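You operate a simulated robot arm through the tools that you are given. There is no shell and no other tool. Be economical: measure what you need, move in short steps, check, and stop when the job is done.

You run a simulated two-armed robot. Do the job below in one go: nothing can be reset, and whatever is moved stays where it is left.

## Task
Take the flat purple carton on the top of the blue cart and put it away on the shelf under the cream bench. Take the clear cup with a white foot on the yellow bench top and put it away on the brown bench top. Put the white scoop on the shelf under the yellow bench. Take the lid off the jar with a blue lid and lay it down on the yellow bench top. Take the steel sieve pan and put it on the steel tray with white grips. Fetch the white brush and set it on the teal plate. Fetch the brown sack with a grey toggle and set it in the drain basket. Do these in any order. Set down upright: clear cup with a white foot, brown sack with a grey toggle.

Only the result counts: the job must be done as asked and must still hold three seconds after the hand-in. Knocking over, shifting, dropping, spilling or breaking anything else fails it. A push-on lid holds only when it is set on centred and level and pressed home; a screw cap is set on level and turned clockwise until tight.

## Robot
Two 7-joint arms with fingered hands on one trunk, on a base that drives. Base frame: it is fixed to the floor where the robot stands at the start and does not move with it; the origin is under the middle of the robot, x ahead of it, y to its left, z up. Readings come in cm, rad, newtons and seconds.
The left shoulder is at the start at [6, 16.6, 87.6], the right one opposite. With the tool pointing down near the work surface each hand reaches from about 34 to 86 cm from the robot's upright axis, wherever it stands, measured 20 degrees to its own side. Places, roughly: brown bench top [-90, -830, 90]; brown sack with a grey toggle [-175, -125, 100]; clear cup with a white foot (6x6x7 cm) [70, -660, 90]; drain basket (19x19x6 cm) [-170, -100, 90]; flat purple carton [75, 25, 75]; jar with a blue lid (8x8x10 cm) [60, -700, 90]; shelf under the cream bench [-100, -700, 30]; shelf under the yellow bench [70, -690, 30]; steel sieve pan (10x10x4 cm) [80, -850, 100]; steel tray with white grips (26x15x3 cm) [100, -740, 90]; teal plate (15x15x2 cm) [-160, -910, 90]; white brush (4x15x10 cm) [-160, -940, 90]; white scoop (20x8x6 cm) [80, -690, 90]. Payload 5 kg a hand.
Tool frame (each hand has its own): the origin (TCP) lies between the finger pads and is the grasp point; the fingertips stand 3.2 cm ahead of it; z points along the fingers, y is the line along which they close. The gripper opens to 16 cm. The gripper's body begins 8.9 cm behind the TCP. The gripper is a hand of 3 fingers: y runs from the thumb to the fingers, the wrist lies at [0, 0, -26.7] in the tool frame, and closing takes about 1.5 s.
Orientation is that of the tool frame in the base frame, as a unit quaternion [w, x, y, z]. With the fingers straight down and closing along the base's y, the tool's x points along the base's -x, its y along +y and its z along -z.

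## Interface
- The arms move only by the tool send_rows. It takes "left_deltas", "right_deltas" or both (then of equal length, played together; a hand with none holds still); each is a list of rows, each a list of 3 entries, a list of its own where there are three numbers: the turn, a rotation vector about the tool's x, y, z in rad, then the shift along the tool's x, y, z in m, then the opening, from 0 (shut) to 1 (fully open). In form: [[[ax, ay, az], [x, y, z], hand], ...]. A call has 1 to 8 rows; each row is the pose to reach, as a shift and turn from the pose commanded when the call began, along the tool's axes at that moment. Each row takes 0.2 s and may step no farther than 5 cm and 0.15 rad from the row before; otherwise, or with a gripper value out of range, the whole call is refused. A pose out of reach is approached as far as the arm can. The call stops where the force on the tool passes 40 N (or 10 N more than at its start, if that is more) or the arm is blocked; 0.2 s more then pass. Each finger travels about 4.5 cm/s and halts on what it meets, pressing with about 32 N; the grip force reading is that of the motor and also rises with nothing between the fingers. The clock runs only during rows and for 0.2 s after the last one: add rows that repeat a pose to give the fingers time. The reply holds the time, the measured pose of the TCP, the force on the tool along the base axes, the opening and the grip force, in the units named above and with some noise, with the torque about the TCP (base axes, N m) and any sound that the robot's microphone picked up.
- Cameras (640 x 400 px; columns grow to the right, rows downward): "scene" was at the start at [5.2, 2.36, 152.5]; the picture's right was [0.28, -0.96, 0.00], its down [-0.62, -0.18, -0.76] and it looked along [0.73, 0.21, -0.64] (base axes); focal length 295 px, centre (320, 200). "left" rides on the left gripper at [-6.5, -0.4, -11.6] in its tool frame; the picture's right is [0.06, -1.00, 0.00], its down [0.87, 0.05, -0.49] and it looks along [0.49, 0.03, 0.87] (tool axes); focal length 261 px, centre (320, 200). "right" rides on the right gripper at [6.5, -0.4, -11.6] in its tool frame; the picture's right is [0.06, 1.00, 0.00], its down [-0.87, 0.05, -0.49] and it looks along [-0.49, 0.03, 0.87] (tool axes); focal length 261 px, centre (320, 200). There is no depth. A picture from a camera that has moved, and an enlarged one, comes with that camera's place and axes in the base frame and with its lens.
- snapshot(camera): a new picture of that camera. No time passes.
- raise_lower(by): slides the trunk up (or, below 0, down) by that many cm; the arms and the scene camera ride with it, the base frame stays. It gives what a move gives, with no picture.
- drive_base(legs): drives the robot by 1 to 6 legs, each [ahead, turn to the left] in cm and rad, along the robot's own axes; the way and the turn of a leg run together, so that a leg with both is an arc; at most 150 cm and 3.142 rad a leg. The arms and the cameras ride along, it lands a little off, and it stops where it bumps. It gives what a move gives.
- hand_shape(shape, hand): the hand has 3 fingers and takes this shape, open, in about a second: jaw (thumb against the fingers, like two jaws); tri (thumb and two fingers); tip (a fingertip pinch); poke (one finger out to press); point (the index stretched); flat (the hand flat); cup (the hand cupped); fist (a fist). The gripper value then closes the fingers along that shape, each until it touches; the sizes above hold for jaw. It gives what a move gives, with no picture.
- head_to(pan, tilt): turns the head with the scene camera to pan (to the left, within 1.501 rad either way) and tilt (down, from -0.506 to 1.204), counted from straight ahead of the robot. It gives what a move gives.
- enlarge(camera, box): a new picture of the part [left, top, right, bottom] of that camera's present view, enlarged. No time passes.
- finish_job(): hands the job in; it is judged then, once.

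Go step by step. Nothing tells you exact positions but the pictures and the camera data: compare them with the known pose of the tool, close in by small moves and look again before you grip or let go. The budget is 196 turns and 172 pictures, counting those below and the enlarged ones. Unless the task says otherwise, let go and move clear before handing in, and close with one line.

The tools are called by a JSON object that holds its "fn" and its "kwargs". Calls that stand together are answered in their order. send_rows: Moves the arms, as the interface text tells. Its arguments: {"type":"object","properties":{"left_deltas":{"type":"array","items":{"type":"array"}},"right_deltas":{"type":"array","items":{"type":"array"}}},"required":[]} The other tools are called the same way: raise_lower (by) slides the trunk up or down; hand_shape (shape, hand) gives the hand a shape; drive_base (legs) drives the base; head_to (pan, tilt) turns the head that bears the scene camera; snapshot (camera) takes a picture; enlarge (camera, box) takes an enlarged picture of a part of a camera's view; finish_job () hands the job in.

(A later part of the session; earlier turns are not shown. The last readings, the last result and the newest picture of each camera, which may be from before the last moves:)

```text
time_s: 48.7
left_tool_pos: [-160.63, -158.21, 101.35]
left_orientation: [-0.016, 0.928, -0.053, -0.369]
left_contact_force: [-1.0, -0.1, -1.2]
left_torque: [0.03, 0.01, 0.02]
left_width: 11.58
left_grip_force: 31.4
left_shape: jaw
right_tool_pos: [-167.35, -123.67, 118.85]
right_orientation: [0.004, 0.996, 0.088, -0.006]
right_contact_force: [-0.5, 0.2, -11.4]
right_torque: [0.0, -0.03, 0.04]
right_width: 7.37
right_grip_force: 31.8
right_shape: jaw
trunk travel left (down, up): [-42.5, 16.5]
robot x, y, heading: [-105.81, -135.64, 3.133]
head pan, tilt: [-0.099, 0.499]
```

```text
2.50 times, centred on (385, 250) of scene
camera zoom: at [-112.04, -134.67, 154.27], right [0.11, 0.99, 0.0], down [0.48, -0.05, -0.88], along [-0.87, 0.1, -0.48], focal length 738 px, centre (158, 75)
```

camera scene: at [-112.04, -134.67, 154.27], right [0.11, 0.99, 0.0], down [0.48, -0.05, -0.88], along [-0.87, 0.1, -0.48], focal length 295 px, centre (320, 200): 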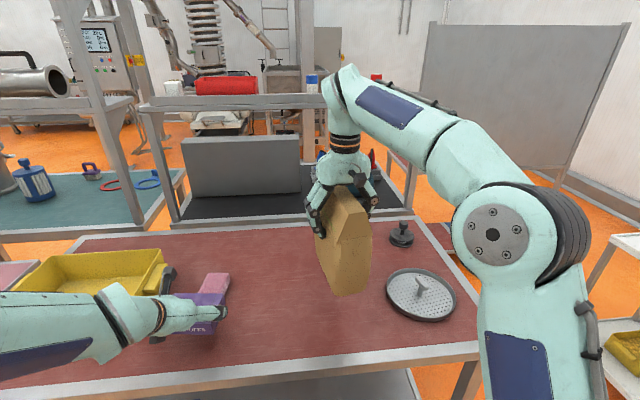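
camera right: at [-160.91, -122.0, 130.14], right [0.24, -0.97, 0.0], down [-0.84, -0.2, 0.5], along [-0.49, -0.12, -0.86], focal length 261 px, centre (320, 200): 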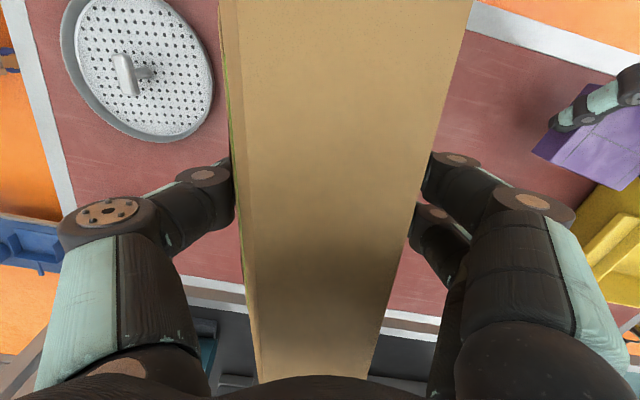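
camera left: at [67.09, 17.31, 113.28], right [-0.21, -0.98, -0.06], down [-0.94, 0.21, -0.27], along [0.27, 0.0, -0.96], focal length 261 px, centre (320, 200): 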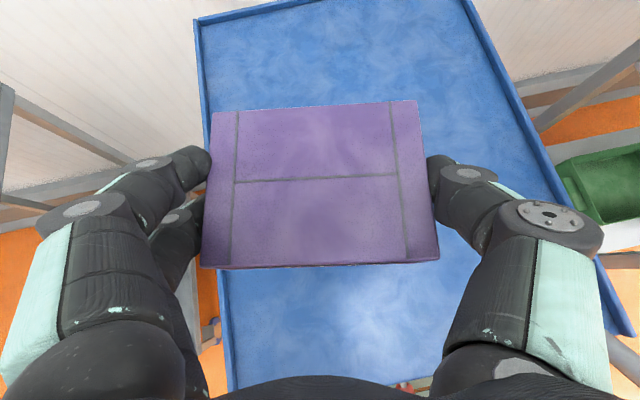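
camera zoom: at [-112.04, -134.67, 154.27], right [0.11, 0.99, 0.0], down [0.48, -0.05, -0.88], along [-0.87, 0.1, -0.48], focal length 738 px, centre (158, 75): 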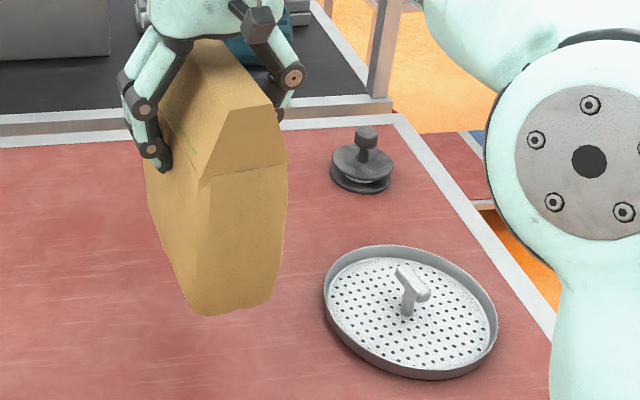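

The sack is 7.6 cm deep at most, 6.4 cm at its base. I'll move it sideways to beside the bar, over the basket's near-left half.

{"fn": "send_rows", "kwargs": {"right_deltas": [[[0, 0, 0], [0.006, -0.047, 0], 0.4], [[0, 0, 0], [0.012, -0.094, 0], 0.4], [[0, 0, 0], [0.019, -0.141, 0], 0.4], [[0, 0, 0], [0.0257, -0.187, 0], 0.4], [[0, 0, 0], [0.0257, -0.187, 0], 0.4]]}}

{"fn": "enlarge", "kwargs": {"camera": "scene", "box": [290, 140, 500, 330]}}

{"fn": "snapshot", "kwargs": {"camera": "right"}}

```text
time_s: 49.9
left_tool_pos: [-160.74, -158.28, 101.21]
left_orientation: [-0.016, 0.928, -0.053, -0.369]
left_contact_force: [-0.3, -0.9, -0.7]
left_torque: [0.0, -0.01, -0.01]
left_width: 11.58
left_grip_force: 32.0
left_shape: jaw
right_tool_pos: [-168.21, -104.82, 118.82]
right_orientation: [0.004, 0.996, 0.088, -0.006]
right_contact_force: [0.5, -0.3, -11.9]
right_torque: [0.01, -0.05, -0.01]
right_width: 7.31
right_grip_force: 31.9
right_shape: jaw
trunk travel left (down, up): [-42.5, 16.5]
robot x, y, heading: [-105.74, -135.67, 3.129]
head pan, tilt: [-0.099, 0.499]
```

```text
2.11 times, centred on (395, 235) of scene
camera zoom: at [-112.03, -134.71, 154.27], right [0.11, 0.99, 0.0], down [0.48, -0.05, -0.88], along [-0.87, 0.1, -0.48], focal length 622 px, centre (162, 126)
```

zoom: 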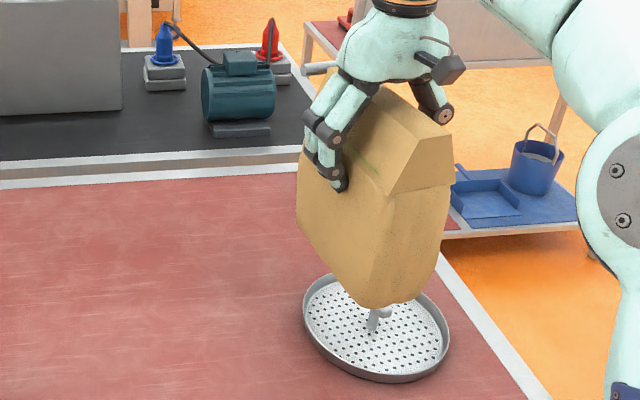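

```text
139 pictures are left
camera right: at [-161.71, -103.15, 130.19], right [0.24, -0.97, 0.0], down [-0.84, -0.2, 0.5], along [-0.49, -0.12, -0.86], focal length 261 px, centre (320, 200)
```

right: 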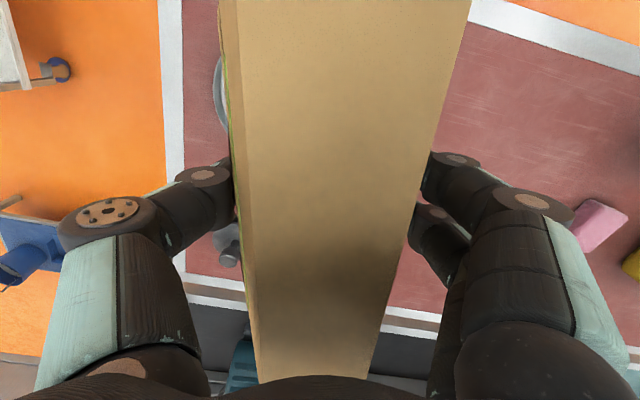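

Positioned. I'll lower in steps, checking clearance to the bar.

{"fn": "send_rows", "kwargs": {"right_deltas": [[[0, 0, 0], [0, 0, 0.04], 0.4], [[0, 0, 0], [0, 0, 0.075], 0.4], [[0, 0, 0], [0, 0, 0.075], 0.4]]}}

{"fn": "enlarge", "kwargs": {"camera": "scene", "box": [330, 200, 490, 320]}}

```text
time_s: 50.7
left_tool_pos: [-160.76, -158.28, 101.18]
left_orientation: [-0.016, 0.928, -0.053, -0.369]
left_contact_force: [-0.6, 0.7, -1.0]
left_torque: [0.01, 0.02, 0.01]
left_width: 11.59
left_grip_force: 32.1
left_shape: jaw
right_tool_pos: [-168.38, -104.67, 111.28]
right_orientation: [0.004, 0.996, 0.088, -0.006]
right_contact_force: [0.2, -0.4, -12.2]
right_torque: [0.05, -0.07, 0.01]
right_width: 7.34
right_grip_force: 31.9
right_shape: jaw
trunk travel left (down, up): [-42.5, 16.5]
robot x, y, heading: [-106.1, -135.49, 3.126]
head pan, tilt: [-0.099, 0.499]
```

```text
3.33 times, centred on (410, 260) of scene
camera zoom: at [-112.02, -134.65, 154.27], right [0.11, 0.99, 0.0], down [0.48, -0.05, -0.88], along [-0.87, 0.1, -0.48], focal length 984 px, centre (20, 0)
```

zoom: 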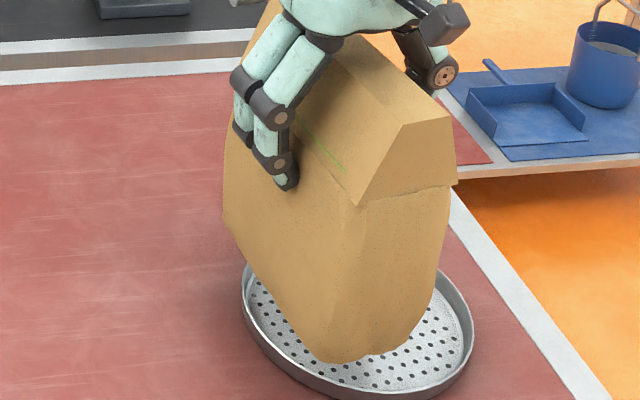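

I'll shift the sack half a centimetre further from the bar and lower gently to contact.

{"fn": "send_rows", "kwargs": {"right_deltas": [[[0, 0, 0], [0, 0.005, 0.01], 0.4], [[0, 0, 0], [0, 0.005, 0.018], 0.4], [[0, 0, 0], [0, 0.005, 0.022], 0.4]]}}

{"fn": "enlarge", "kwargs": {"camera": "scene", "box": [330, 200, 490, 320]}}

```text
time_s: 51.5
left_tool_pos: [-160.62, -158.18, 101.2]
left_orientation: [-0.016, 0.928, -0.053, -0.369]
left_contact_force: [0.5, 0.1, -0.3]
left_torque: [0.02, -0.01, 0.0]
left_width: 11.6
left_grip_force: 32.1
left_shape: jaw
right_tool_pos: [-168.33, -105.31, 109.01]
right_orientation: [0.003, 0.996, 0.089, -0.006]
right_contact_force: [0.4, -0.1, -12.5]
right_torque: [0.0, -0.03, 0.01]
right_width: 7.35
right_grip_force: 32.0
right_shape: jaw
trunk travel left (down, up): [-42.5, 16.5]
robot x, y, heading: [-105.99, -135.59, 3.13]
head pan, tilt: [-0.099, 0.499]
```

```text
3.33 times, centred on (410, 260) of scene
camera zoom: at [-112.05, -134.64, 154.27], right [0.11, 0.99, 0.0], down [0.48, -0.05, -0.88], along [-0.87, 0.1, -0.48], focal length 984 px, centre (20, 0)
```

zoom: 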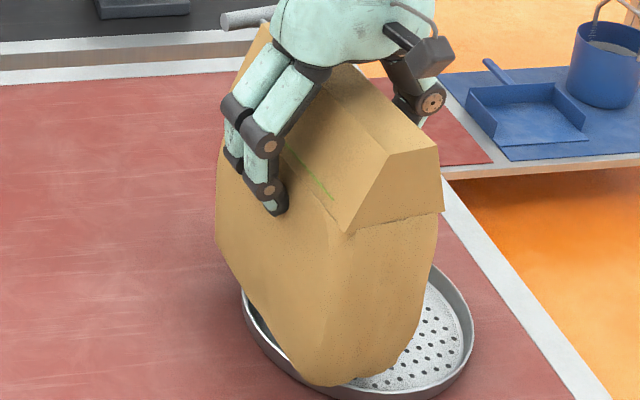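

Still free. I'll lower on in small steps.

{"fn": "send_rows", "kwargs": {"right_deltas": [[[0, 0, 0], [0, 0, 0.004], 0.4], [[0, 0, 0], [0, 0, 0.008], 0.4]]}}

{"fn": "head_to", "kwargs": {"pan": -0.3, "tilt": 0.65}}

{"fn": "enlarge", "kwargs": {"camera": "scene", "box": [240, 120, 400, 240]}}

```text
time_s: 52.1
left_tool_pos: [-160.61, -158.27, 101.26]
left_orientation: [-0.015, 0.928, -0.052, -0.369]
left_contact_force: [-0.4, 0.2, -1.1]
left_torque: [0.04, 0.02, 0.01]
left_width: 11.59
left_grip_force: 31.9
left_shape: jaw
right_tool_pos: [-168.35, -105.28, 108.17]
right_orientation: [0.003, 0.996, 0.087, -0.006]
right_contact_force: [0.1, 0.4, -11.8]
right_torque: [0.03, -0.06, 0.01]
right_width: 7.35
right_grip_force: 31.8
right_shape: jaw
trunk travel left (down, up): [-42.5, 16.5]
robot x, y, heading: [-105.95, -135.65, 3.126]
head pan, tilt: [-0.099, 0.499]
```

```text
time_s: 52.8
left_tool_pos: [-160.63, -158.21, 101.17]
left_orientation: [-0.015, 0.928, -0.052, -0.369]
left_contact_force: [-0.3, -0.4, -2.0]
left_torque: [-0.02, -0.05, 0.01]
left_width: 11.55
left_grip_force: 32.7
left_shape: jaw
right_tool_pos: [-168.3, -105.32, 108.2]
right_orientation: [0.003, 0.996, 0.088, -0.006]
right_contact_force: [-0.2, 0.2, -12.6]
right_torque: [0.01, -0.03, 0.01]
right_width: 7.34
right_grip_force: 32.2
right_shape: jaw
trunk travel left (down, up): [-42.5, 16.5]
robot x, y, heading: [-106.2, -135.9, 3.13]
head pan, tilt: [-0.3, 0.649]
```

```text
3.33 times, centred on (320, 180) of scene
camera zoom: at [-111.27, -132.99, 152.94], right [0.31, 0.95, 0.0], down [0.58, -0.19, -0.8], along [-0.76, 0.24, -0.6], focal length 984 px, centre (320, 267)
```

zoom: 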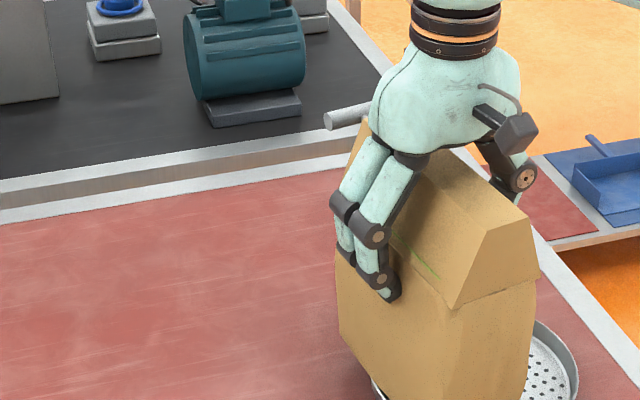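

{"fn": "send_rows", "kwargs": {"right_deltas": [[[0, 0, 0], [0, 0, 0.004], 0.4], [[0, 0, 0], [0, 0, 0.008], 0.4]]}}

{"fn": "enlarge", "kwargs": {"camera": "scene", "box": [270, 160, 430, 280]}}

```text
time_s: 53.4
left_tool_pos: [-160.63, -158.3, 101.32]
left_orientation: [-0.015, 0.928, -0.052, -0.37]
left_contact_force: [0.3, -0.1, -0.9]
left_torque: [0.02, -0.02, 0.02]
left_width: 11.57
left_grip_force: 31.9
left_shape: jaw
right_tool_pos: [-168.18, -105.34, 107.53]
right_orientation: [0.003, 0.996, 0.089, -0.007]
right_contact_force: [-1.0, -0.1, -6.1]
right_torque: [0.14, -0.34, 0.08]
right_width: 7.38
right_grip_force: 32.0
right_shape: jaw
trunk travel left (down, up): [-42.5, 16.5]
robot x, y, heading: [-106.29, -135.36, 3.13]
head pan, tilt: [-0.3, 0.649]
```

```text
3.33 times, centred on (350, 220) of scene
camera zoom: at [-111.21, -133.01, 152.95], right [0.31, 0.95, 0.0], down [0.58, -0.19, -0.8], along [-0.76, 0.25, -0.6], focal length 984 px, centre (220, 133)
```

zoom: 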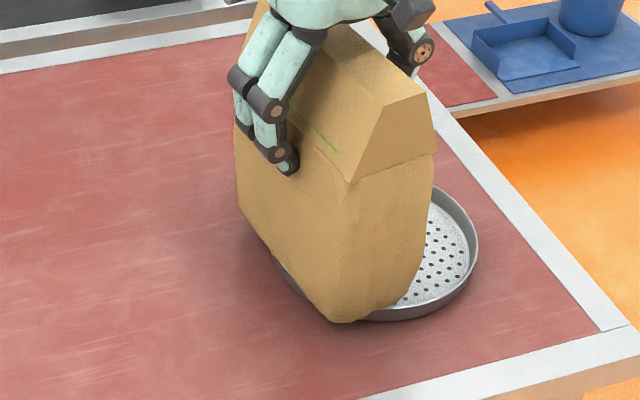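

Contact has begun at the near rim. I'll lower a little more to take the weight off.

{"fn": "send_rows", "kwargs": {"right_deltas": [[[0, 0, 0], [0, 0, 0.003], 0.4], [[0, 0, 0], [0, 0, 0.005], 0.4]]}}

{"fn": "snapshot", "kwargs": {"camera": "right"}}

```text
time_s: 54.0
left_tool_pos: [-160.51, -158.18, 101.35]
left_orientation: [-0.016, 0.927, -0.053, -0.37]
left_contact_force: [0.4, -0.2, -0.3]
left_torque: [-0.01, -0.01, 0.01]
left_width: 11.57
left_grip_force: 32.4
left_shape: jaw
right_tool_pos: [-168.36, -105.48, 107.32]
right_orientation: [0.002, 0.996, 0.088, -0.01]
right_contact_force: [-6.3, 1.9, 31.7]
right_torque: [0.74, -1.71, 0.21]
right_width: 7.35
right_grip_force: 31.4
right_shape: jaw
trunk travel left (down, up): [-42.5, 16.5]
robot x, y, heading: [-106.09, -135.68, 3.13]
head pan, tilt: [-0.3, 0.649]
```

```text
134 pictures are left
camera right: at [-161.63, -103.83, 118.69], right [0.24, -0.97, 0.0], down [-0.84, -0.2, 0.51], along [-0.49, -0.12, -0.86], focal length 261 px, centre (320, 200)
```

right: 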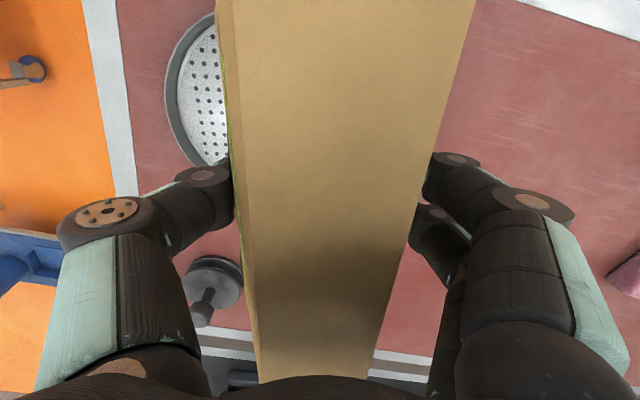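

The weight is on the rim. I'll ease off slightly, then open the hand.

{"fn": "send_rows", "kwargs": {"right_deltas": [[[0, 0, 0], [0, 0, -0.003], 0.4], [[0, 0, 0], [0, 0, -0.003], 0.4]]}}

{"fn": "send_rows", "kwargs": {"right_deltas": [[[0, 0, 0], [0, 0, 0], 0.5], [[0, 0, 0], [0, 0, 0], 0.6], [[0, 0, 0], [0, 0, 0], 0.75], [[0, 0, 0], [0, 0, 0], 0.9], [[0, 0, 0], [0, 0, 0], 1], [[0, 0, 0], [0, 0, 0], 1], [[0, 0, 0], [0, 0, 0], 1]]}}

{"fn": "enlarge", "kwargs": {"camera": "scene", "box": [270, 130, 430, 280]}}

{"fn": "snapshot", "kwargs": {"camera": "right"}}

```text
time_s: 54.6
left_tool_pos: [-160.56, -158.25, 101.35]
left_orientation: [-0.016, 0.927, -0.052, -0.37]
left_contact_force: [-0.3, 0.0, -1.8]
left_torque: [0.01, 0.01, 0.04]
left_width: 11.58
left_grip_force: 31.3
left_shape: jaw
right_tool_pos: [-168.17, -105.46, 107.56]
right_orientation: [0.002, 0.996, 0.089, -0.008]
right_contact_force: [-10.0, 1.8, 32.9]
right_torque: [0.67, -1.2, 0.21]
right_width: 7.34
right_grip_force: 32.3
right_shape: jaw
trunk travel left (down, up): [-42.5, 16.5]
robot x, y, heading: [-105.68, -135.76, 3.129]
head pan, tilt: [-0.3, 0.649]
```

```text
time_s: 56.2
left_tool_pos: [-160.53, -158.18, 101.33]
left_orientation: [-0.016, 0.927, -0.052, -0.37]
left_contact_force: [0.2, -0.1, -0.8]
left_torque: [0.01, -0.02, -0.01]
left_width: 11.58
left_grip_force: 32.0
left_shape: jaw
right_tool_pos: [-168.12, -105.35, 107.28]
right_orientation: [0.003, 0.996, 0.088, -0.006]
right_contact_force: [-4.4, 1.1, 7.4]
right_torque: [0.12, -0.34, 0.07]
right_width: 15.95
right_grip_force: 0.1
right_shape: jaw
trunk travel left (down, up): [-42.5, 16.5]
robot x, y, heading: [-105.76, -135.68, 3.125]
head pan, tilt: [-0.3, 0.649]
```

```text
2.67 times, centred on (350, 205) of scene
camera zoom: at [-111.17, -133.04, 152.93], right [0.31, 0.95, 0.0], down [0.58, -0.19, -0.8], along [-0.76, 0.25, -0.6], focal length 788 px, centre (240, 187)
```

zoom: 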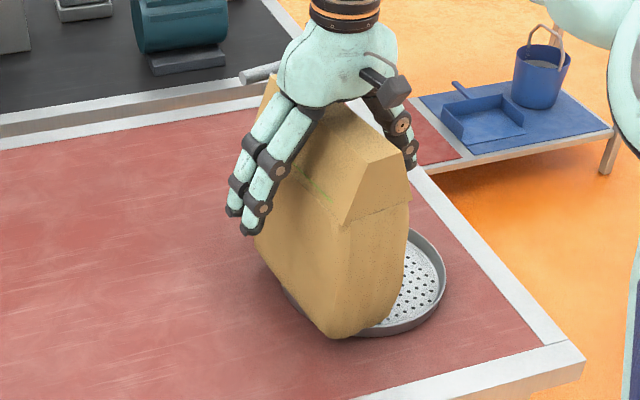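

```text
132 pictures are left
camera right: at [-161.67, -103.74, 118.52], right [0.24, -0.97, 0.0], down [-0.84, -0.2, 0.5], along [-0.49, -0.12, -0.86], focal length 261 px, centre (320, 200)
```

right: 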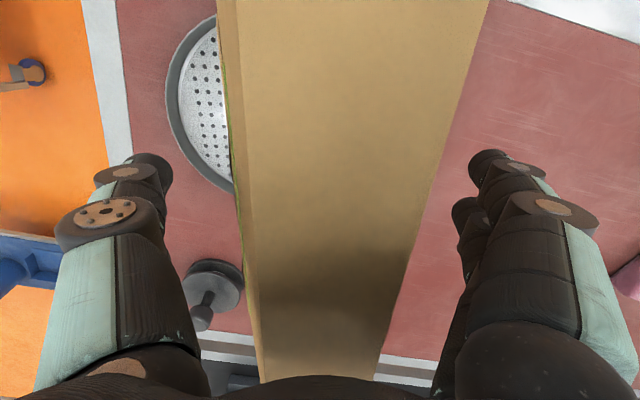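

The palm still touches the top. As a precaution I'll narrow the fingers to a loose guard and rise slowly.

{"fn": "send_rows", "kwargs": {"right_deltas": [[[0, 0, 0], [0, 0, 0], 0.7], [[0, 0, 0], [0, 0, 0], 0.62], [[0, 0, 0], [0, 0, 0], 0.62], [[0, 0, 0], [0, 0, -0.004], 0.62], [[0, 0, 0], [0, 0, -0.008], 0.62], [[0, 0, 0], [0, 0, -0.012], 0.62], [[0, 0, 0], [0, 0, -0.012], 0.62]]}}

{"fn": "enlarge", "kwargs": {"camera": "scene", "box": [270, 130, 430, 280]}}

{"fn": "snapshot", "kwargs": {"camera": "right"}}

```text
time_s: 57.8
left_tool_pos: [-160.64, -158.3, 101.19]
left_orientation: [-0.015, 0.928, -0.052, -0.369]
left_contact_force: [0.1, -0.1, -0.2]
left_torque: [0.0, 0.01, 0.0]
left_width: 11.57
left_grip_force: 32.3
left_shape: jaw
right_tool_pos: [-168.2, -105.42, 108.35]
right_orientation: [0.003, 0.996, 0.088, -0.006]
right_contact_force: [-0.1, 0.2, -12.4]
right_torque: [0.0, -0.02, 0.0]
right_width: 7.45
right_grip_force: 31.5
right_shape: jaw
trunk travel left (down, up): [-42.5, 16.5]
robot x, y, heading: [-105.92, -135.62, 3.128]
head pan, tilt: [-0.3, 0.649]
```

```text
2.67 times, centred on (350, 205) of scene
camera zoom: at [-111.26, -132.98, 152.93], right [0.31, 0.95, 0.0], down [0.58, -0.19, -0.8], along [-0.76, 0.25, -0.61], focal length 788 px, centre (240, 187)
```

zoom: 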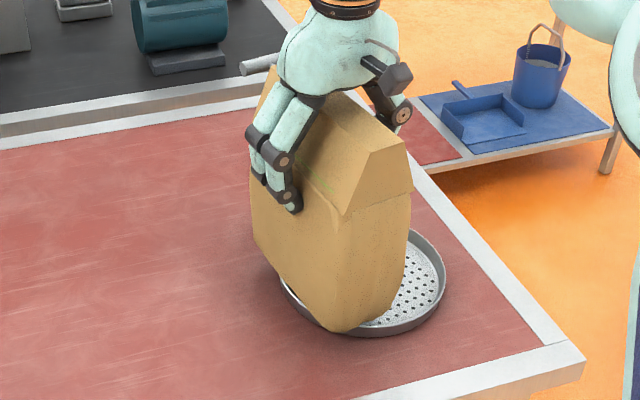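

```text
130 pictures are left
camera right: at [-161.64, -103.77, 119.7], right [0.24, -0.97, 0.0], down [-0.84, -0.2, 0.5], along [-0.49, -0.12, -0.86], focal length 261 px, centre (320, 200)
```

right: 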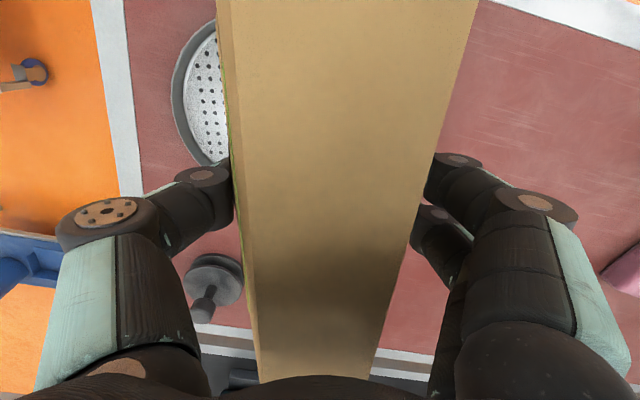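

The 0.62 setting actually re-gripped the sack. I'll use that to nudge it 0.9 cm inward, set it down again and release fully.

{"fn": "send_rows", "kwargs": {"right_deltas": [[[0, 0, 0], [0, -0.005, 0], 0.55], [[0, 0, 0], [0, -0.009, 0], 0.55], [[0, 0, 0], [0, -0.009, 0.005], 0.55], [[0, 0, 0], [0, -0.009, 0.008], 0.55], [[0, 0, 0], [0, -0.009, 0.009], 0.55]]}}

```text
time_s: 59.0
left_tool_pos: [-160.68, -158.45, 101.32]
left_orientation: [-0.015, 0.928, -0.051, -0.37]
left_contact_force: [0.0, 0.0, -1.0]
left_torque: [0.03, 0.01, 0.01]
left_width: 11.57
left_grip_force: 32.3
left_shape: jaw
right_tool_pos: [-168.17, -104.75, 107.53]
right_orientation: [0.003, 0.996, 0.087, -0.007]
right_contact_force: [0.2, -3.5, 9.6]
right_torque: [-0.12, -0.05, -0.03]
right_width: 8.81
right_grip_force: 0.2
right_shape: jaw
trunk travel left (down, up): [-42.5, 16.5]
robot x, y, heading: [-105.68, -135.84, 3.132]
head pan, tilt: [-0.3, 0.649]
```

The hand opened to 8.8 cm; I need to look at where the sack is.

{"fn": "enlarge", "kwargs": {"camera": "scene", "box": [270, 130, 430, 280]}}

{"fn": "snapshot", "kwargs": {"camera": "right"}}

```text
2.67 times, centred on (350, 205) of scene
camera zoom: at [-111.1, -133.1, 152.95], right [0.31, 0.95, 0.0], down [0.57, -0.19, -0.8], along [-0.76, 0.25, -0.6], focal length 788 px, centre (240, 187)
```

zoom: 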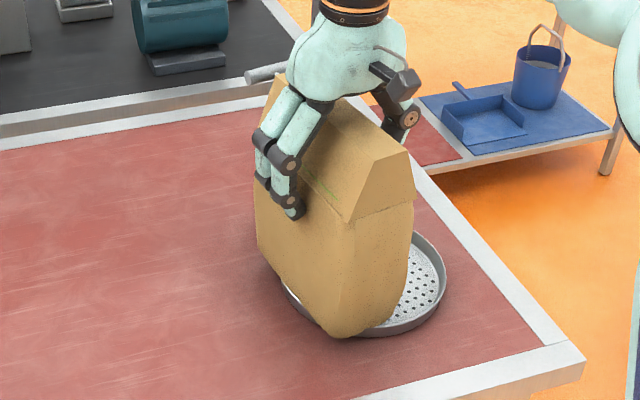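

```text
128 pictures are left
camera right: at [-161.68, -102.96, 118.99], right [0.24, -0.97, 0.0], down [-0.84, -0.2, 0.5], along [-0.49, -0.12, -0.86], focal length 261 px, centre (320, 200)
```

right: 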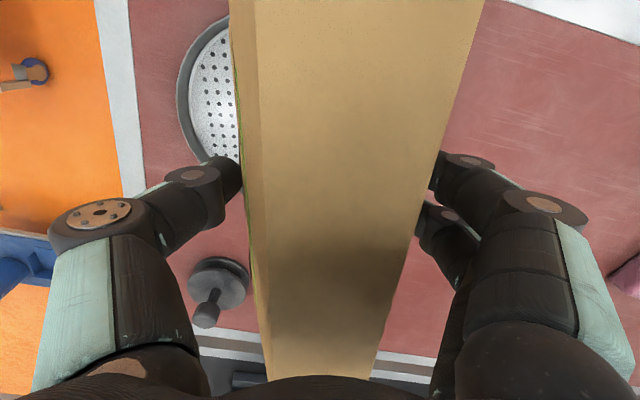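

The sack appears to stand on its own. I'll open fully, rise, and view it unobstructed.

{"fn": "send_rows", "kwargs": {"right_deltas": [[[0, 0, 0], [0, 0.005, -0.002], 0.8], [[0, 0, 0], [0, 0.005, -0.003], 1], [[0, 0, 0], [0, 0.005, -0.004], 1], [[0, 0, 0], [0, 0.005, -0.008], 1], [[0, 0, 0], [0, 0.005, -0.012], 1], [[0, 0, 0], [0, 0.005, -0.018], 1]]}}

{"fn": "enlarge", "kwargs": {"camera": "scene", "box": [270, 130, 430, 280]}}

{"fn": "snapshot", "kwargs": {"camera": "right"}}

```text
time_s: 60.4
left_tool_pos: [-160.6, -158.26, 101.26]
left_orientation: [-0.015, 0.928, -0.052, -0.369]
left_contact_force: [-0.2, -0.1, -0.9]
left_torque: [0.0, 0.0, 0.01]
left_width: 11.59
left_grip_force: 32.3
left_shape: jaw
right_tool_pos: [-168.21, -105.05, 109.5]
right_orientation: [0.002, 0.996, 0.088, -0.005]
right_contact_force: [0.1, -0.8, 0.2]
right_torque: [0.03, 0.01, 0.02]
right_width: 16.0
right_grip_force: 0.1
right_shape: jaw
trunk travel left (down, up): [-42.5, 16.5]
robot x, y, heading: [-106.06, -135.55, 3.131]
head pan, tilt: [-0.3, 0.649]
```

```text
2.67 times, centred on (350, 205) of scene
camera zoom: at [-111.17, -133.03, 152.94], right [0.31, 0.95, 0.0], down [0.58, -0.19, -0.8], along [-0.76, 0.25, -0.6], focal length 788 px, centre (240, 187)
```

zoom: 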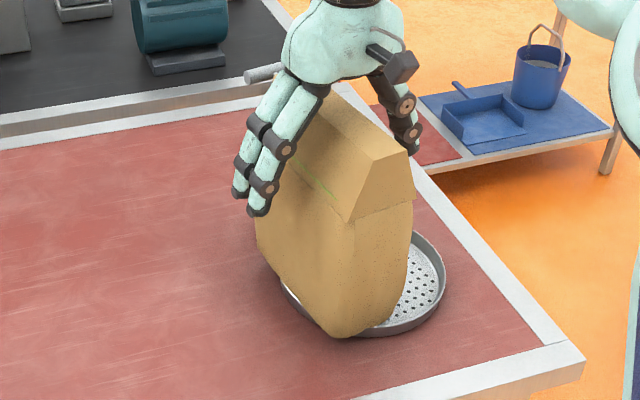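

```text
126 pictures are left
camera right: at [-161.71, -103.36, 120.69], right [0.24, -0.97, 0.0], down [-0.84, -0.2, 0.5], along [-0.49, -0.12, -0.86], focal length 261 px, centre (320, 200)
```

right: 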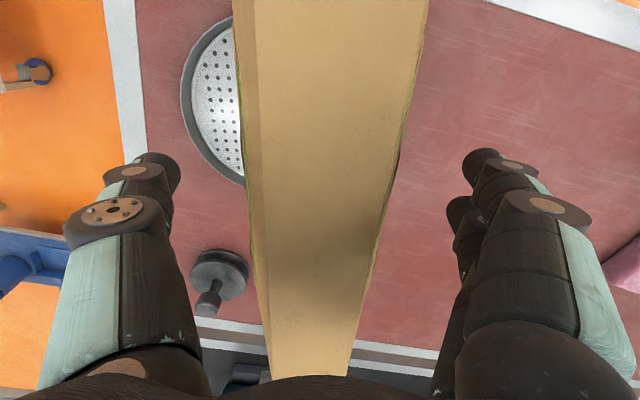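

It stands by itself. I'll raise the hand clear and take a look from above.

{"fn": "send_rows", "kwargs": {"right_deltas": [[[0, 0, 0], [0, 0, -0.04], 1], [[0, 0, 0], [0, 0, -0.08], 1], [[0, 0, 0], [0, 0, -0.12], 1], [[0, 0, 0], [0.03, 0, -0.15], 1], [[0, 0, 0], [0.08, 0, -0.15], 1], [[0, 0, 0], [0.12, 0, -0.15], 1]]}}

{"fn": "enlarge", "kwargs": {"camera": "scene", "box": [270, 100, 430, 280]}}

{"fn": "snapshot", "kwargs": {"camera": "right"}}

```text
time_s: 61.8
left_tool_pos: [-160.54, -158.19, 101.32]
left_orientation: [-0.015, 0.927, -0.052, -0.37]
left_contact_force: [0.3, 0.4, -0.6]
left_torque: [0.02, -0.02, 0.0]
left_width: 11.59
left_grip_force: 31.9
left_shape: jaw
right_tool_pos: [-156.04, -102.72, 124.09]
right_orientation: [0.003, 0.996, 0.089, -0.005]
right_contact_force: [0.3, -0.8, 1.0]
right_torque: [-0.01, -0.03, 0.0]
right_width: 16.0
right_grip_force: 0.1
right_shape: jaw
trunk travel left (down, up): [-42.5, 16.5]
robot x, y, heading: [-105.9, -135.53, 3.127]
head pan, tilt: [-0.3, 0.649]
```

```text
2.22 times, centred on (350, 190) of scene
camera zoom: at [-111.08, -132.99, 152.94], right [0.31, 0.95, 0.0], down [0.57, -0.19, -0.8], along [-0.76, 0.25, -0.6], focal length 656 px, centre (253, 222)
```

zoom: 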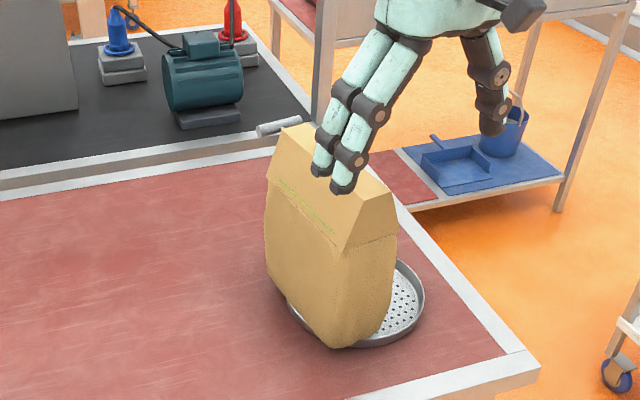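

```text
124 pictures are left
camera right: at [-149.49, -101.04, 135.43], right [0.24, -0.97, 0.0], down [-0.84, -0.2, 0.5], along [-0.49, -0.12, -0.86], focal length 261 px, centre (320, 200)
```

right: 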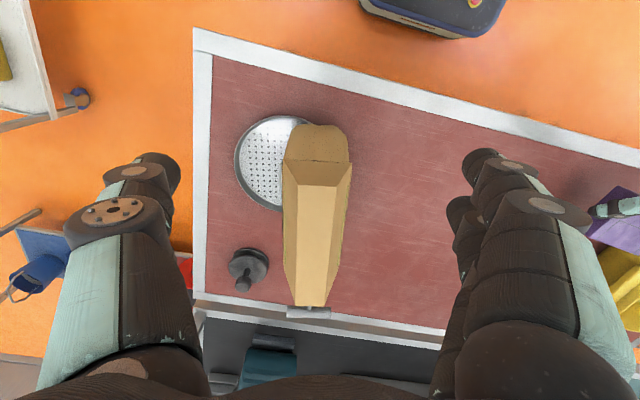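

From above, the sack sits about 7 cm off the basket's centre and overhangs. I'll regrip it and move it 2 cm inward.

{"fn": "send_rows", "kwargs": {"right_deltas": [[[0, 0, 0], [-0.04, 0, 0], 1], [[0, 0, 0], [-0.08, 0, 0], 1], [[0, 0, 0], [-0.12, 0.0, 0.02], 1], [[0, 0, 0], [-0.12, 0.0, 0.065], 1], [[0, 0, 0], [-0.12, 0.0, 0.11], 1], [[0, 0, 0], [-0.12, 0.0, 0.15], 1], [[0, 0, 0], [-0.12, 0.0, 0.16], 1]]}}

{"fn": "send_rows", "kwargs": {"right_deltas": [[[0, 0, 0], [0, 0, 0], 0.6], [[0, 0, 0], [0, 0, 0], 0.4], [[0, 0, 0], [0, 0, 0], 0.35], [[0, 0, 0], [0, 0, 0], 0.35], [[0, 0, 0], [0, 0, 0], 0.35], [[0, 0, 0], [0, 0, 0], 0.35], [[0, 0, 0], [0, 0, 0], 0.35]]}}

{"fn": "send_rows", "kwargs": {"right_deltas": [[[0, 0, 0], [0, 0, -0.005], 0.35], [[0, 0, 0], [0, 0, -0.012], 0.35], [[0, 0, 0], [0, -0.01, -0.012], 0.35], [[0, 0, 0], [0, -0.02, -0.012], 0.35], [[0, 0, 0], [0, -0.02, -0.012], 0.35]]}}

{"fn": "snapshot", "kwargs": {"camera": "right"}}

```text
time_s: 63.4
left_tool_pos: [-160.51, -158.35, 101.29]
left_orientation: [-0.016, 0.928, -0.053, -0.369]
left_contact_force: [0.2, 0.6, -0.7]
left_torque: [0.01, -0.03, 0.02]
left_width: 11.58
left_grip_force: 31.8
left_shape: jaw
right_tool_pos: [-168.28, -104.87, 108.22]
right_orientation: [0.003, 0.996, 0.088, -0.006]
right_contact_force: [-0.4, 0.2, 0.1]
right_torque: [0.01, 0.05, 0.01]
right_width: 15.97
right_grip_force: 0.1
right_shape: jaw
trunk travel left (down, up): [-42.5, 16.5]
robot x, y, heading: [-106.04, -135.57, 3.13]
head pan, tilt: [-0.3, 0.649]
```

```text
time_s: 65.0
left_tool_pos: [-160.66, -158.28, 101.29]
left_orientation: [-0.015, 0.927, -0.052, -0.37]
left_contact_force: [0.3, -0.2, -1.0]
left_torque: [0.03, 0.0, 0.01]
left_width: 11.59
left_grip_force: 32.4
left_shape: jaw
right_tool_pos: [-168.25, -104.75, 108.21]
right_orientation: [0.002, 0.996, 0.088, -0.006]
right_contact_force: [1.1, -1.3, -0.4]
right_torque: [0.0, 0.01, -0.02]
right_width: 7.32
right_grip_force: 31.9
right_shape: jaw
trunk travel left (down, up): [-42.5, 16.5]
robot x, y, heading: [-105.91, -135.89, 3.126]
head pan, tilt: [-0.3, 0.649]
```

```text
time_s: 66.2
left_tool_pos: [-160.56, -158.25, 101.3]
left_orientation: [-0.015, 0.928, -0.051, -0.369]
left_contact_force: [-0.4, -0.1, -1.0]
left_torque: [-0.01, -0.01, 0.0]
left_width: 11.58
left_grip_force: 32.1
left_shape: jaw
right_tool_pos: [-168.7, -102.9, 109.48]
right_orientation: [0.003, 0.996, 0.088, -0.006]
right_contact_force: [-0.3, 0.1, -12.5]
right_torque: [0.02, -0.04, 0.02]
right_width: 7.33
right_grip_force: 32.0
right_shape: jaw
trunk travel left (down, up): [-42.5, 16.5]
robot x, y, heading: [-105.93, -135.66, 3.129]
head pan, tilt: [-0.3, 0.649]
```

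```text
123 pictures are left
camera right: at [-162.17, -101.23, 120.84], right [0.24, -0.97, 0.0], down [-0.84, -0.2, 0.5], along [-0.49, -0.12, -0.86], focal length 261 px, centre (320, 200)
```

right: 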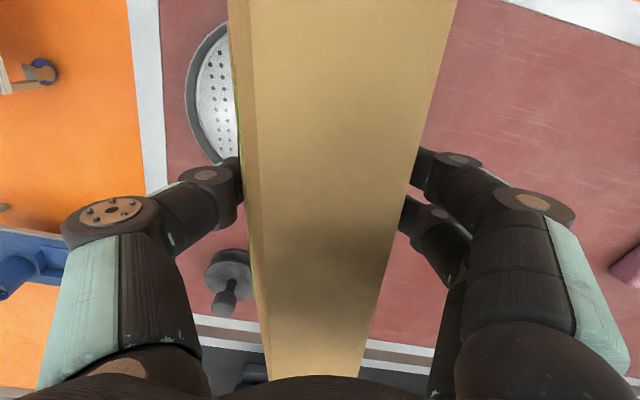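

No bar contact. I'll lower to touch.

{"fn": "send_rows", "kwargs": {"right_deltas": [[[0, 0, 0], [0, 0, 0.008], 0.35], [[0, 0, 0], [0, 0, 0.012], 0.35], [[0, 0, 0], [0, 0, 0.014], 0.35]]}}

{"fn": "enlarge", "kwargs": {"camera": "scene", "box": [290, 140, 430, 280]}}

```text
time_s: 67.0
left_tool_pos: [-160.61, -158.29, 101.27]
left_orientation: [-0.016, 0.928, -0.053, -0.369]
left_contact_force: [0.1, 0.2, -1.9]
left_torque: [-0.03, 0.0, 0.01]
left_width: 11.56
left_grip_force: 31.8
left_shape: jaw
right_tool_pos: [-168.57, -102.9, 108.15]
right_orientation: [0.002, 0.996, 0.088, -0.007]
right_contact_force: [-0.2, 1.1, -3.6]
right_torque: [0.04, -0.02, 0.03]
right_width: 7.33
right_grip_force: 31.7
right_shape: jaw
trunk travel left (down, up): [-42.5, 16.5]
robot x, y, heading: [-105.93, -135.57, 3.127]
head pan, tilt: [-0.3, 0.649]
```

```text
2.86 times, centred on (360, 210) of scene
camera zoom: at [-111.19, -133.0, 152.96], right [0.31, 0.95, 0.0], down [0.58, -0.19, -0.8], along [-0.76, 0.25, -0.6], focal length 844 px, centre (206, 171)
```

zoom: 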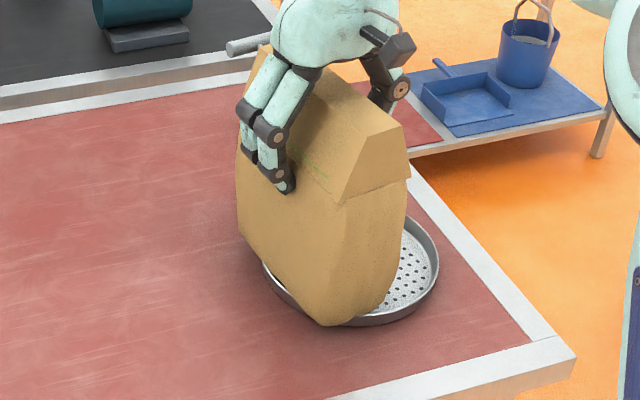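

Contact is balanced with almost no torque. I'll release.

{"fn": "send_rows", "kwargs": {"right_deltas": [[[0, 0, 0], [0, 0, 0.002], 0.35], [[0, 0, 0], [0, 0, 0.002], 0.5], [[0, 0, 0], [0, 0, 0.002], 0.65], [[0, 0, 0], [0, 0, 0], 0.8], [[0, 0, 0], [0, 0, -0.003], 1], [[0, 0, 0], [0, 0, -0.006], 1], [[0, 0, 0], [0, 0, -0.012], 1], [[0, 0, 0], [0, 0, -0.025], 1]]}}

{"fn": "send_rows", "kwargs": {"right_deltas": [[[0, 0, 0], [0, 0, -0.04], 1], [[0, 0, 0], [0, 0, -0.08], 1], [[0, 0, 0], [0, 0, -0.13], 1], [[0, 0, 0], [0.04, 0, -0.14], 1], [[0, 0, 0], [0.08, 0, -0.14], 1], [[0, 0, 0], [0.12, 0, -0.14], 1]]}}

{"fn": "enlarge", "kwargs": {"camera": "scene", "box": [270, 100, 430, 280]}}

{"fn": "snapshot", "kwargs": {"camera": "right"}}

```text
time_s: 68.8
left_tool_pos: [-160.56, -158.2, 101.31]
left_orientation: [-0.015, 0.928, -0.052, -0.37]
left_contact_force: [0.0, 0.0, -1.4]
left_torque: [0.01, -0.04, 0.02]
left_width: 11.6
left_grip_force: 32.3
left_shape: jaw
right_tool_pos: [-168.37, -103.03, 110.66]
right_orientation: [0.004, 0.996, 0.088, -0.006]
right_contact_force: [0.1, -0.3, 0.6]
right_torque: [0.0, -0.01, -0.02]
right_width: 15.99
right_grip_force: 0.1
right_shape: jaw
trunk travel left (down, up): [-42.5, 16.5]
robot x, y, heading: [-106.07, -135.8, 3.131]
head pan, tilt: [-0.3, 0.649]
```

```text
time_s: 70.2
left_tool_pos: [-160.47, -158.25, 101.32]
left_orientation: [-0.016, 0.927, -0.053, -0.37]
left_contact_force: [0.3, 0.5, -0.4]
left_torque: [0.0, -0.03, 0.01]
left_width: 11.56
left_grip_force: 32.2
left_shape: jaw
right_tool_pos: [-156.11, -100.62, 124.41]
right_orientation: [0.004, 0.996, 0.088, -0.008]
right_contact_force: [0.6, 0.3, -0.4]
right_torque: [0.04, 0.06, 0.0]
right_width: 16.01
right_grip_force: 0.0
right_shape: jaw
trunk travel left (down, up): [-42.5, 16.5]
robot x, y, heading: [-105.75, -135.66, 3.129]
head pan, tilt: [-0.3, 0.649]
```

```text
2.22 times, centred on (350, 190) of scene
camera zoom: at [-111.04, -132.97, 152.94], right [0.31, 0.95, 0.0], down [0.57, -0.19, -0.8], along [-0.76, 0.25, -0.6], focal length 656 px, centre (253, 222)
```

zoom: 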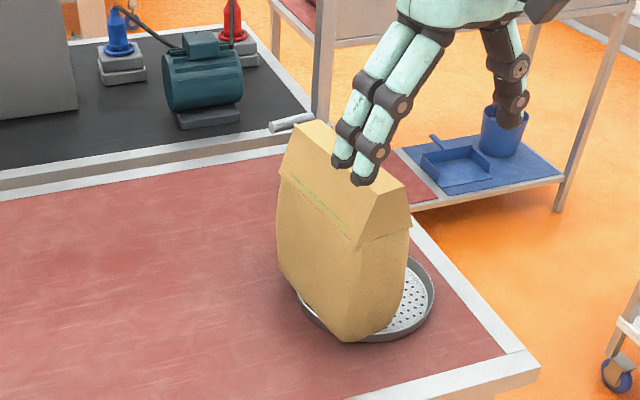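

```text
120 pictures are left
camera right: at [-149.6, -99.03, 135.81], right [0.24, -0.97, 0.0], down [-0.84, -0.2, 0.5], along [-0.49, -0.12, -0.86], focal length 261 px, centre (320, 200)
```

right: 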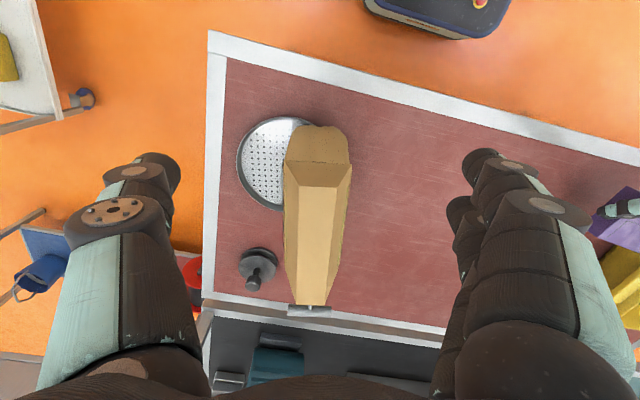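

The bar itself keeps the sack at this offset: the basket slid along with it, and both stand steadily, so I'll leave it. I'll tuck the right hand, back off and head down the aisle toward the far benches.

{"fn": "send_rows", "kwargs": {"right_deltas": [[[0, 0, 0], [0.03, 0.03, 0.03], 1], [[0, 0, 0], [0.05, 0.06, 0.06], 1]]}}

{"fn": "drive_base", "kwargs": {"legs": [[-66, 0], [0, 1.58]]}}

{"fn": "head_to", "kwargs": {"pan": 0, "tilt": 0.3}}

{"fn": "snapshot", "kwargs": {"camera": "scene"}}

```text
refused: row 1 steps farther than a row can; nothing moved
```

```text
time_s: 77.9
left_tool_pos: [-14.89, -190.5, 101.24]
left_orientation: [0.255, 0.681, 0.632, -0.267]
left_contact_force: [0.4, 0.0, -0.4]
left_torque: [0.01, 0.02, 0.01]
left_width: 11.56
left_grip_force: 31.8
left_shape: jaw
right_tool_pos: [-72.53, -188.37, 124.39]
right_orientation: [0.006, 0.628, 0.778, -0.001]
right_contact_force: [0.1, -0.3, 0.3]
right_torque: [-0.01, 0.03, 0.01]
right_width: 15.97
right_grip_force: 0.2
right_shape: jaw
trunk travel left (down, up): [-42.5, 16.5]
robot x, y, heading: [-39.63, -136.93, -1.548]
head pan, tilt: [-0.3, 0.649]
```

```text
time_s: 78.8
left_tool_pos: [-14.78, -190.56, 101.29]
left_orientation: [0.255, 0.681, 0.632, -0.267]
left_contact_force: [0.4, 0.4, -1.4]
left_torque: [0.0, 0.01, 0.03]
left_width: 11.55
left_grip_force: 32.1
left_shape: jaw
right_tool_pos: [-72.45, -188.47, 124.42]
right_orientation: [0.006, 0.628, 0.778, -0.002]
right_contact_force: [-0.3, -0.3, -0.3]
right_torque: [0.01, -0.02, 0.02]
right_width: 16.0
right_grip_force: 0.0
right_shape: jaw
trunk travel left (down, up): [-42.5, 16.5]
robot x, y, heading: [-39.33, -136.37, -1.548]
head pan, tilt: [0.0, 0.3]
```

```text
119 pictures are left
camera scene: at [-39.3, -143.09, 156.11], right [-1.0, -0.02, 0.0], down [-0.01, 0.3, -0.95], along [0.02, -0.95, -0.3], focal length 295 px, centre (320, 200)
```

scene: 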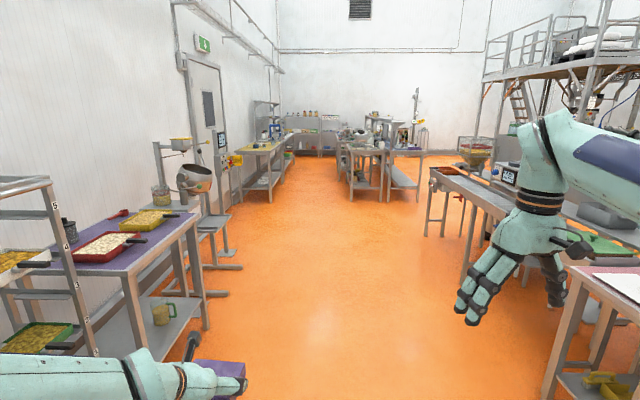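

The aisle is clear. Far left must be the yellow bench, with the island in the middle. I'll drive ahead to about y=-520 and look.

{"fn": "drive_base", "kwargs": {"legs": [[0, 0.04], [130, 0], [130, 0], [120, 0], [0, -0.06]]}}

{"fn": "snapshot", "kwargs": {"camera": "scene"}}

```text
time_s: 98.0
left_tool_pos: [4.46, -570.84, 101.34]
left_orientation: [0.253, 0.689, 0.623, -0.27]
left_contact_force: [0.0, -0.3, -1.0]
left_torque: [0.03, -0.01, 0.03]
left_width: 11.57
left_grip_force: 31.9
left_shape: jaw
right_tool_pos: [-53.22, -567.13, 124.36]
right_orientation: [0.006, 0.638, 0.77, -0.001]
right_contact_force: [-0.8, -0.4, -0.5]
right_torque: [-0.01, -0.06, 0.02]
right_width: 15.99
right_grip_force: 0.0
right_shape: jaw
trunk travel left (down, up): [-42.5, 16.5]
robot x, y, heading: [-18.93, -516.63, -1.573]
head pan, tilt: [0.0, 0.3]
```

```text
118 pictures are left
camera scene: at [-18.81, -522.71, 156.12], right [-1.0, 0.0, 0.0], down [0.0, 0.3, -0.96], along [0.0, -0.96, -0.3], focal length 295 px, centre (320, 200)
```

scene: 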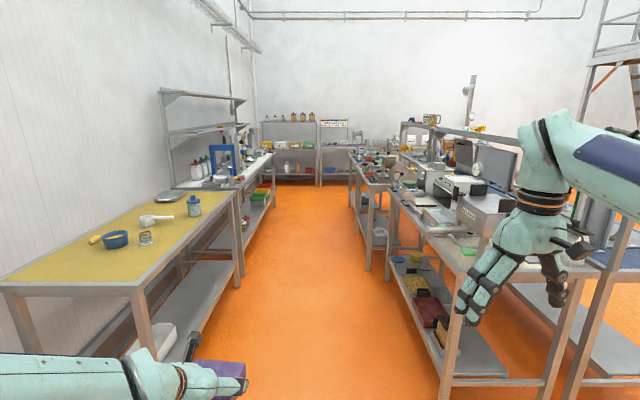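

The yellow bench with cup, scoop and jar is on the left, the cream bench on the right. I'll zoom in on both.

{"fn": "enlarge", "kwargs": {"camera": "scene", "box": [340, 120, 640, 400]}}

{"fn": "enlarge", "kwargs": {"camera": "scene", "box": [60, 120, 300, 280]}}

```text
1.43 times, centred on (490, 260) of scene
camera zoom: at [-18.81, -522.71, 156.12], right [-1.0, 0.0, 0.0], down [0.0, 0.3, -0.96], along [0.0, -0.96, -0.3], focal length 422 px, centre (77, 114)
```

zoom: 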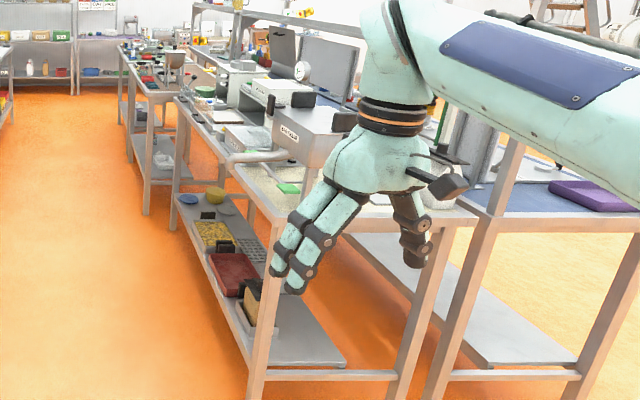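

```text
2.50 times, centred on (180, 200) of scene
camera zoom: at [-18.81, -522.71, 156.12], right [-1.0, 0.0, 0.0], down [0.0, 0.3, -0.96], along [0.0, -0.96, -0.3], focal length 738 px, centre (670, 200)
```

zoom: 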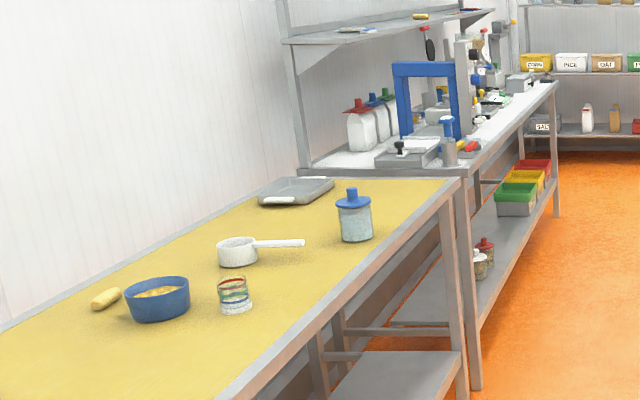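

Free shelf space on the cream bench is at its near end (about x -92…-110, y -638…-655), so I'll come at it from the end. I'll check the floor to the right first.

{"fn": "head_to", "kwargs": {"pan": -0.9, "tilt": 0.5}}

{"fn": "snapshot", "kwargs": {"camera": "scene"}}

```text
time_s: 99.2
left_tool_pos: [4.54, -570.78, 101.29]
left_orientation: [0.252, 0.689, 0.623, -0.271]
left_contact_force: [0.0, 0.7, -1.0]
left_torque: [0.03, 0.04, -0.01]
left_width: 11.56
left_grip_force: 32.1
left_shape: jaw
right_tool_pos: [-53.08, -567.11, 124.42]
right_orientation: [0.006, 0.638, 0.77, -0.001]
right_contact_force: [-0.1, 0.1, 1.0]
right_torque: [0.03, 0.0, 0.01]
right_width: 15.98
right_grip_force: 0.2
right_shape: jaw
trunk travel left (down, up): [-42.5, 16.5]
robot x, y, heading: [-18.5, -516.13, -1.575]
head pan, tilt: [-0.901, 0.499]
```

```text
115 pictures are left
camera scene: at [-25.81, -519.04, 154.28], right [-0.62, 0.78, 0.0], down [0.38, 0.3, -0.88], along [-0.69, -0.55, -0.48], focal length 295 px, centre (320, 200)
```

scene: 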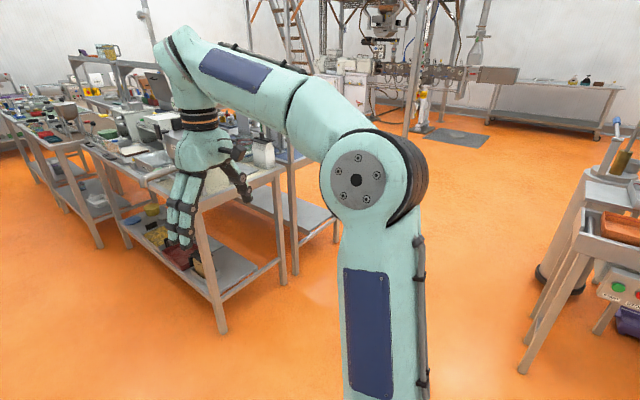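

The floor is clear. I'll drive to stand facing the cream bench's end.

{"fn": "drive_base", "kwargs": {"legs": [[0, -1.207], [111, 0], [0, 1.211]]}}

{"fn": "head_to", "kwargs": {"pan": 0.2, "tilt": 0.8}}

{"fn": "snapshot", "kwargs": {"camera": "scene"}}

```text
time_s: 111.1
left_tool_pos: [-98.24, -609.87, 101.28]
left_orientation: [0.256, 0.681, 0.632, -0.267]
left_contact_force: [-1.4, -0.4, -0.2]
left_torque: [0.03, 0.01, 0.0]
left_width: 11.59
left_grip_force: 31.9
left_shape: jaw
right_tool_pos: [-155.94, -607.82, 124.51]
right_orientation: [0.006, 0.628, 0.778, -0.003]
right_contact_force: [0.4, 0.4, 0.4]
right_torque: [-0.01, 0.0, -0.02]
right_width: 16.0
right_grip_force: 0.0
right_shape: jaw
trunk travel left (down, up): [-42.5, 16.5]
robot x, y, heading: [-123.25, -555.92, -1.545]
head pan, tilt: [-0.901, 0.499]
```

```text
time_s: 112.5
left_tool_pos: [-98.29, -609.92, 101.27]
left_orientation: [0.256, 0.681, 0.632, -0.268]
left_contact_force: [0.9, 0.0, -0.8]
left_torque: [0.0, 0.0, 0.02]
left_width: 11.59
left_grip_force: 31.9
left_shape: jaw
right_tool_pos: [-155.78, -607.84, 124.43]
right_orientation: [0.007, 0.628, 0.778, -0.002]
right_contact_force: [-0.3, 1.2, -0.3]
right_torque: [0.02, 0.0, 0.02]
right_width: 15.98
right_grip_force: 0.0
right_shape: jaw
trunk travel left (down, up): [-42.5, 16.5]
robot x, y, heading: [-123.25, -556.17, -1.543]
head pan, tilt: [0.201, 0.799]
```

```text
114 pictures are left
camera scene: at [-121.27, -560.98, 151.68], right [-0.97, -0.22, 0.0], down [-0.16, 0.7, -0.7], along [0.16, -0.68, -0.72], focal length 295 px, centre (320, 200)
```

scene: 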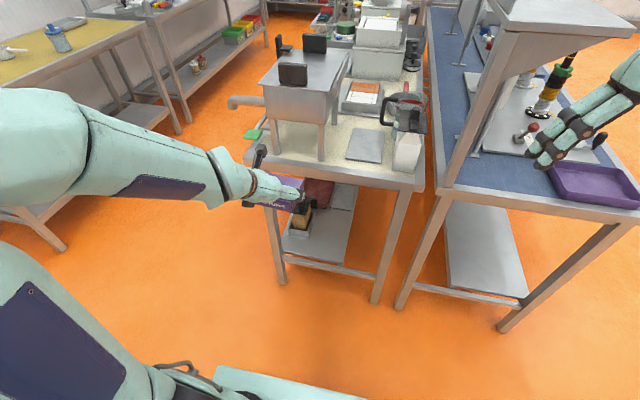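

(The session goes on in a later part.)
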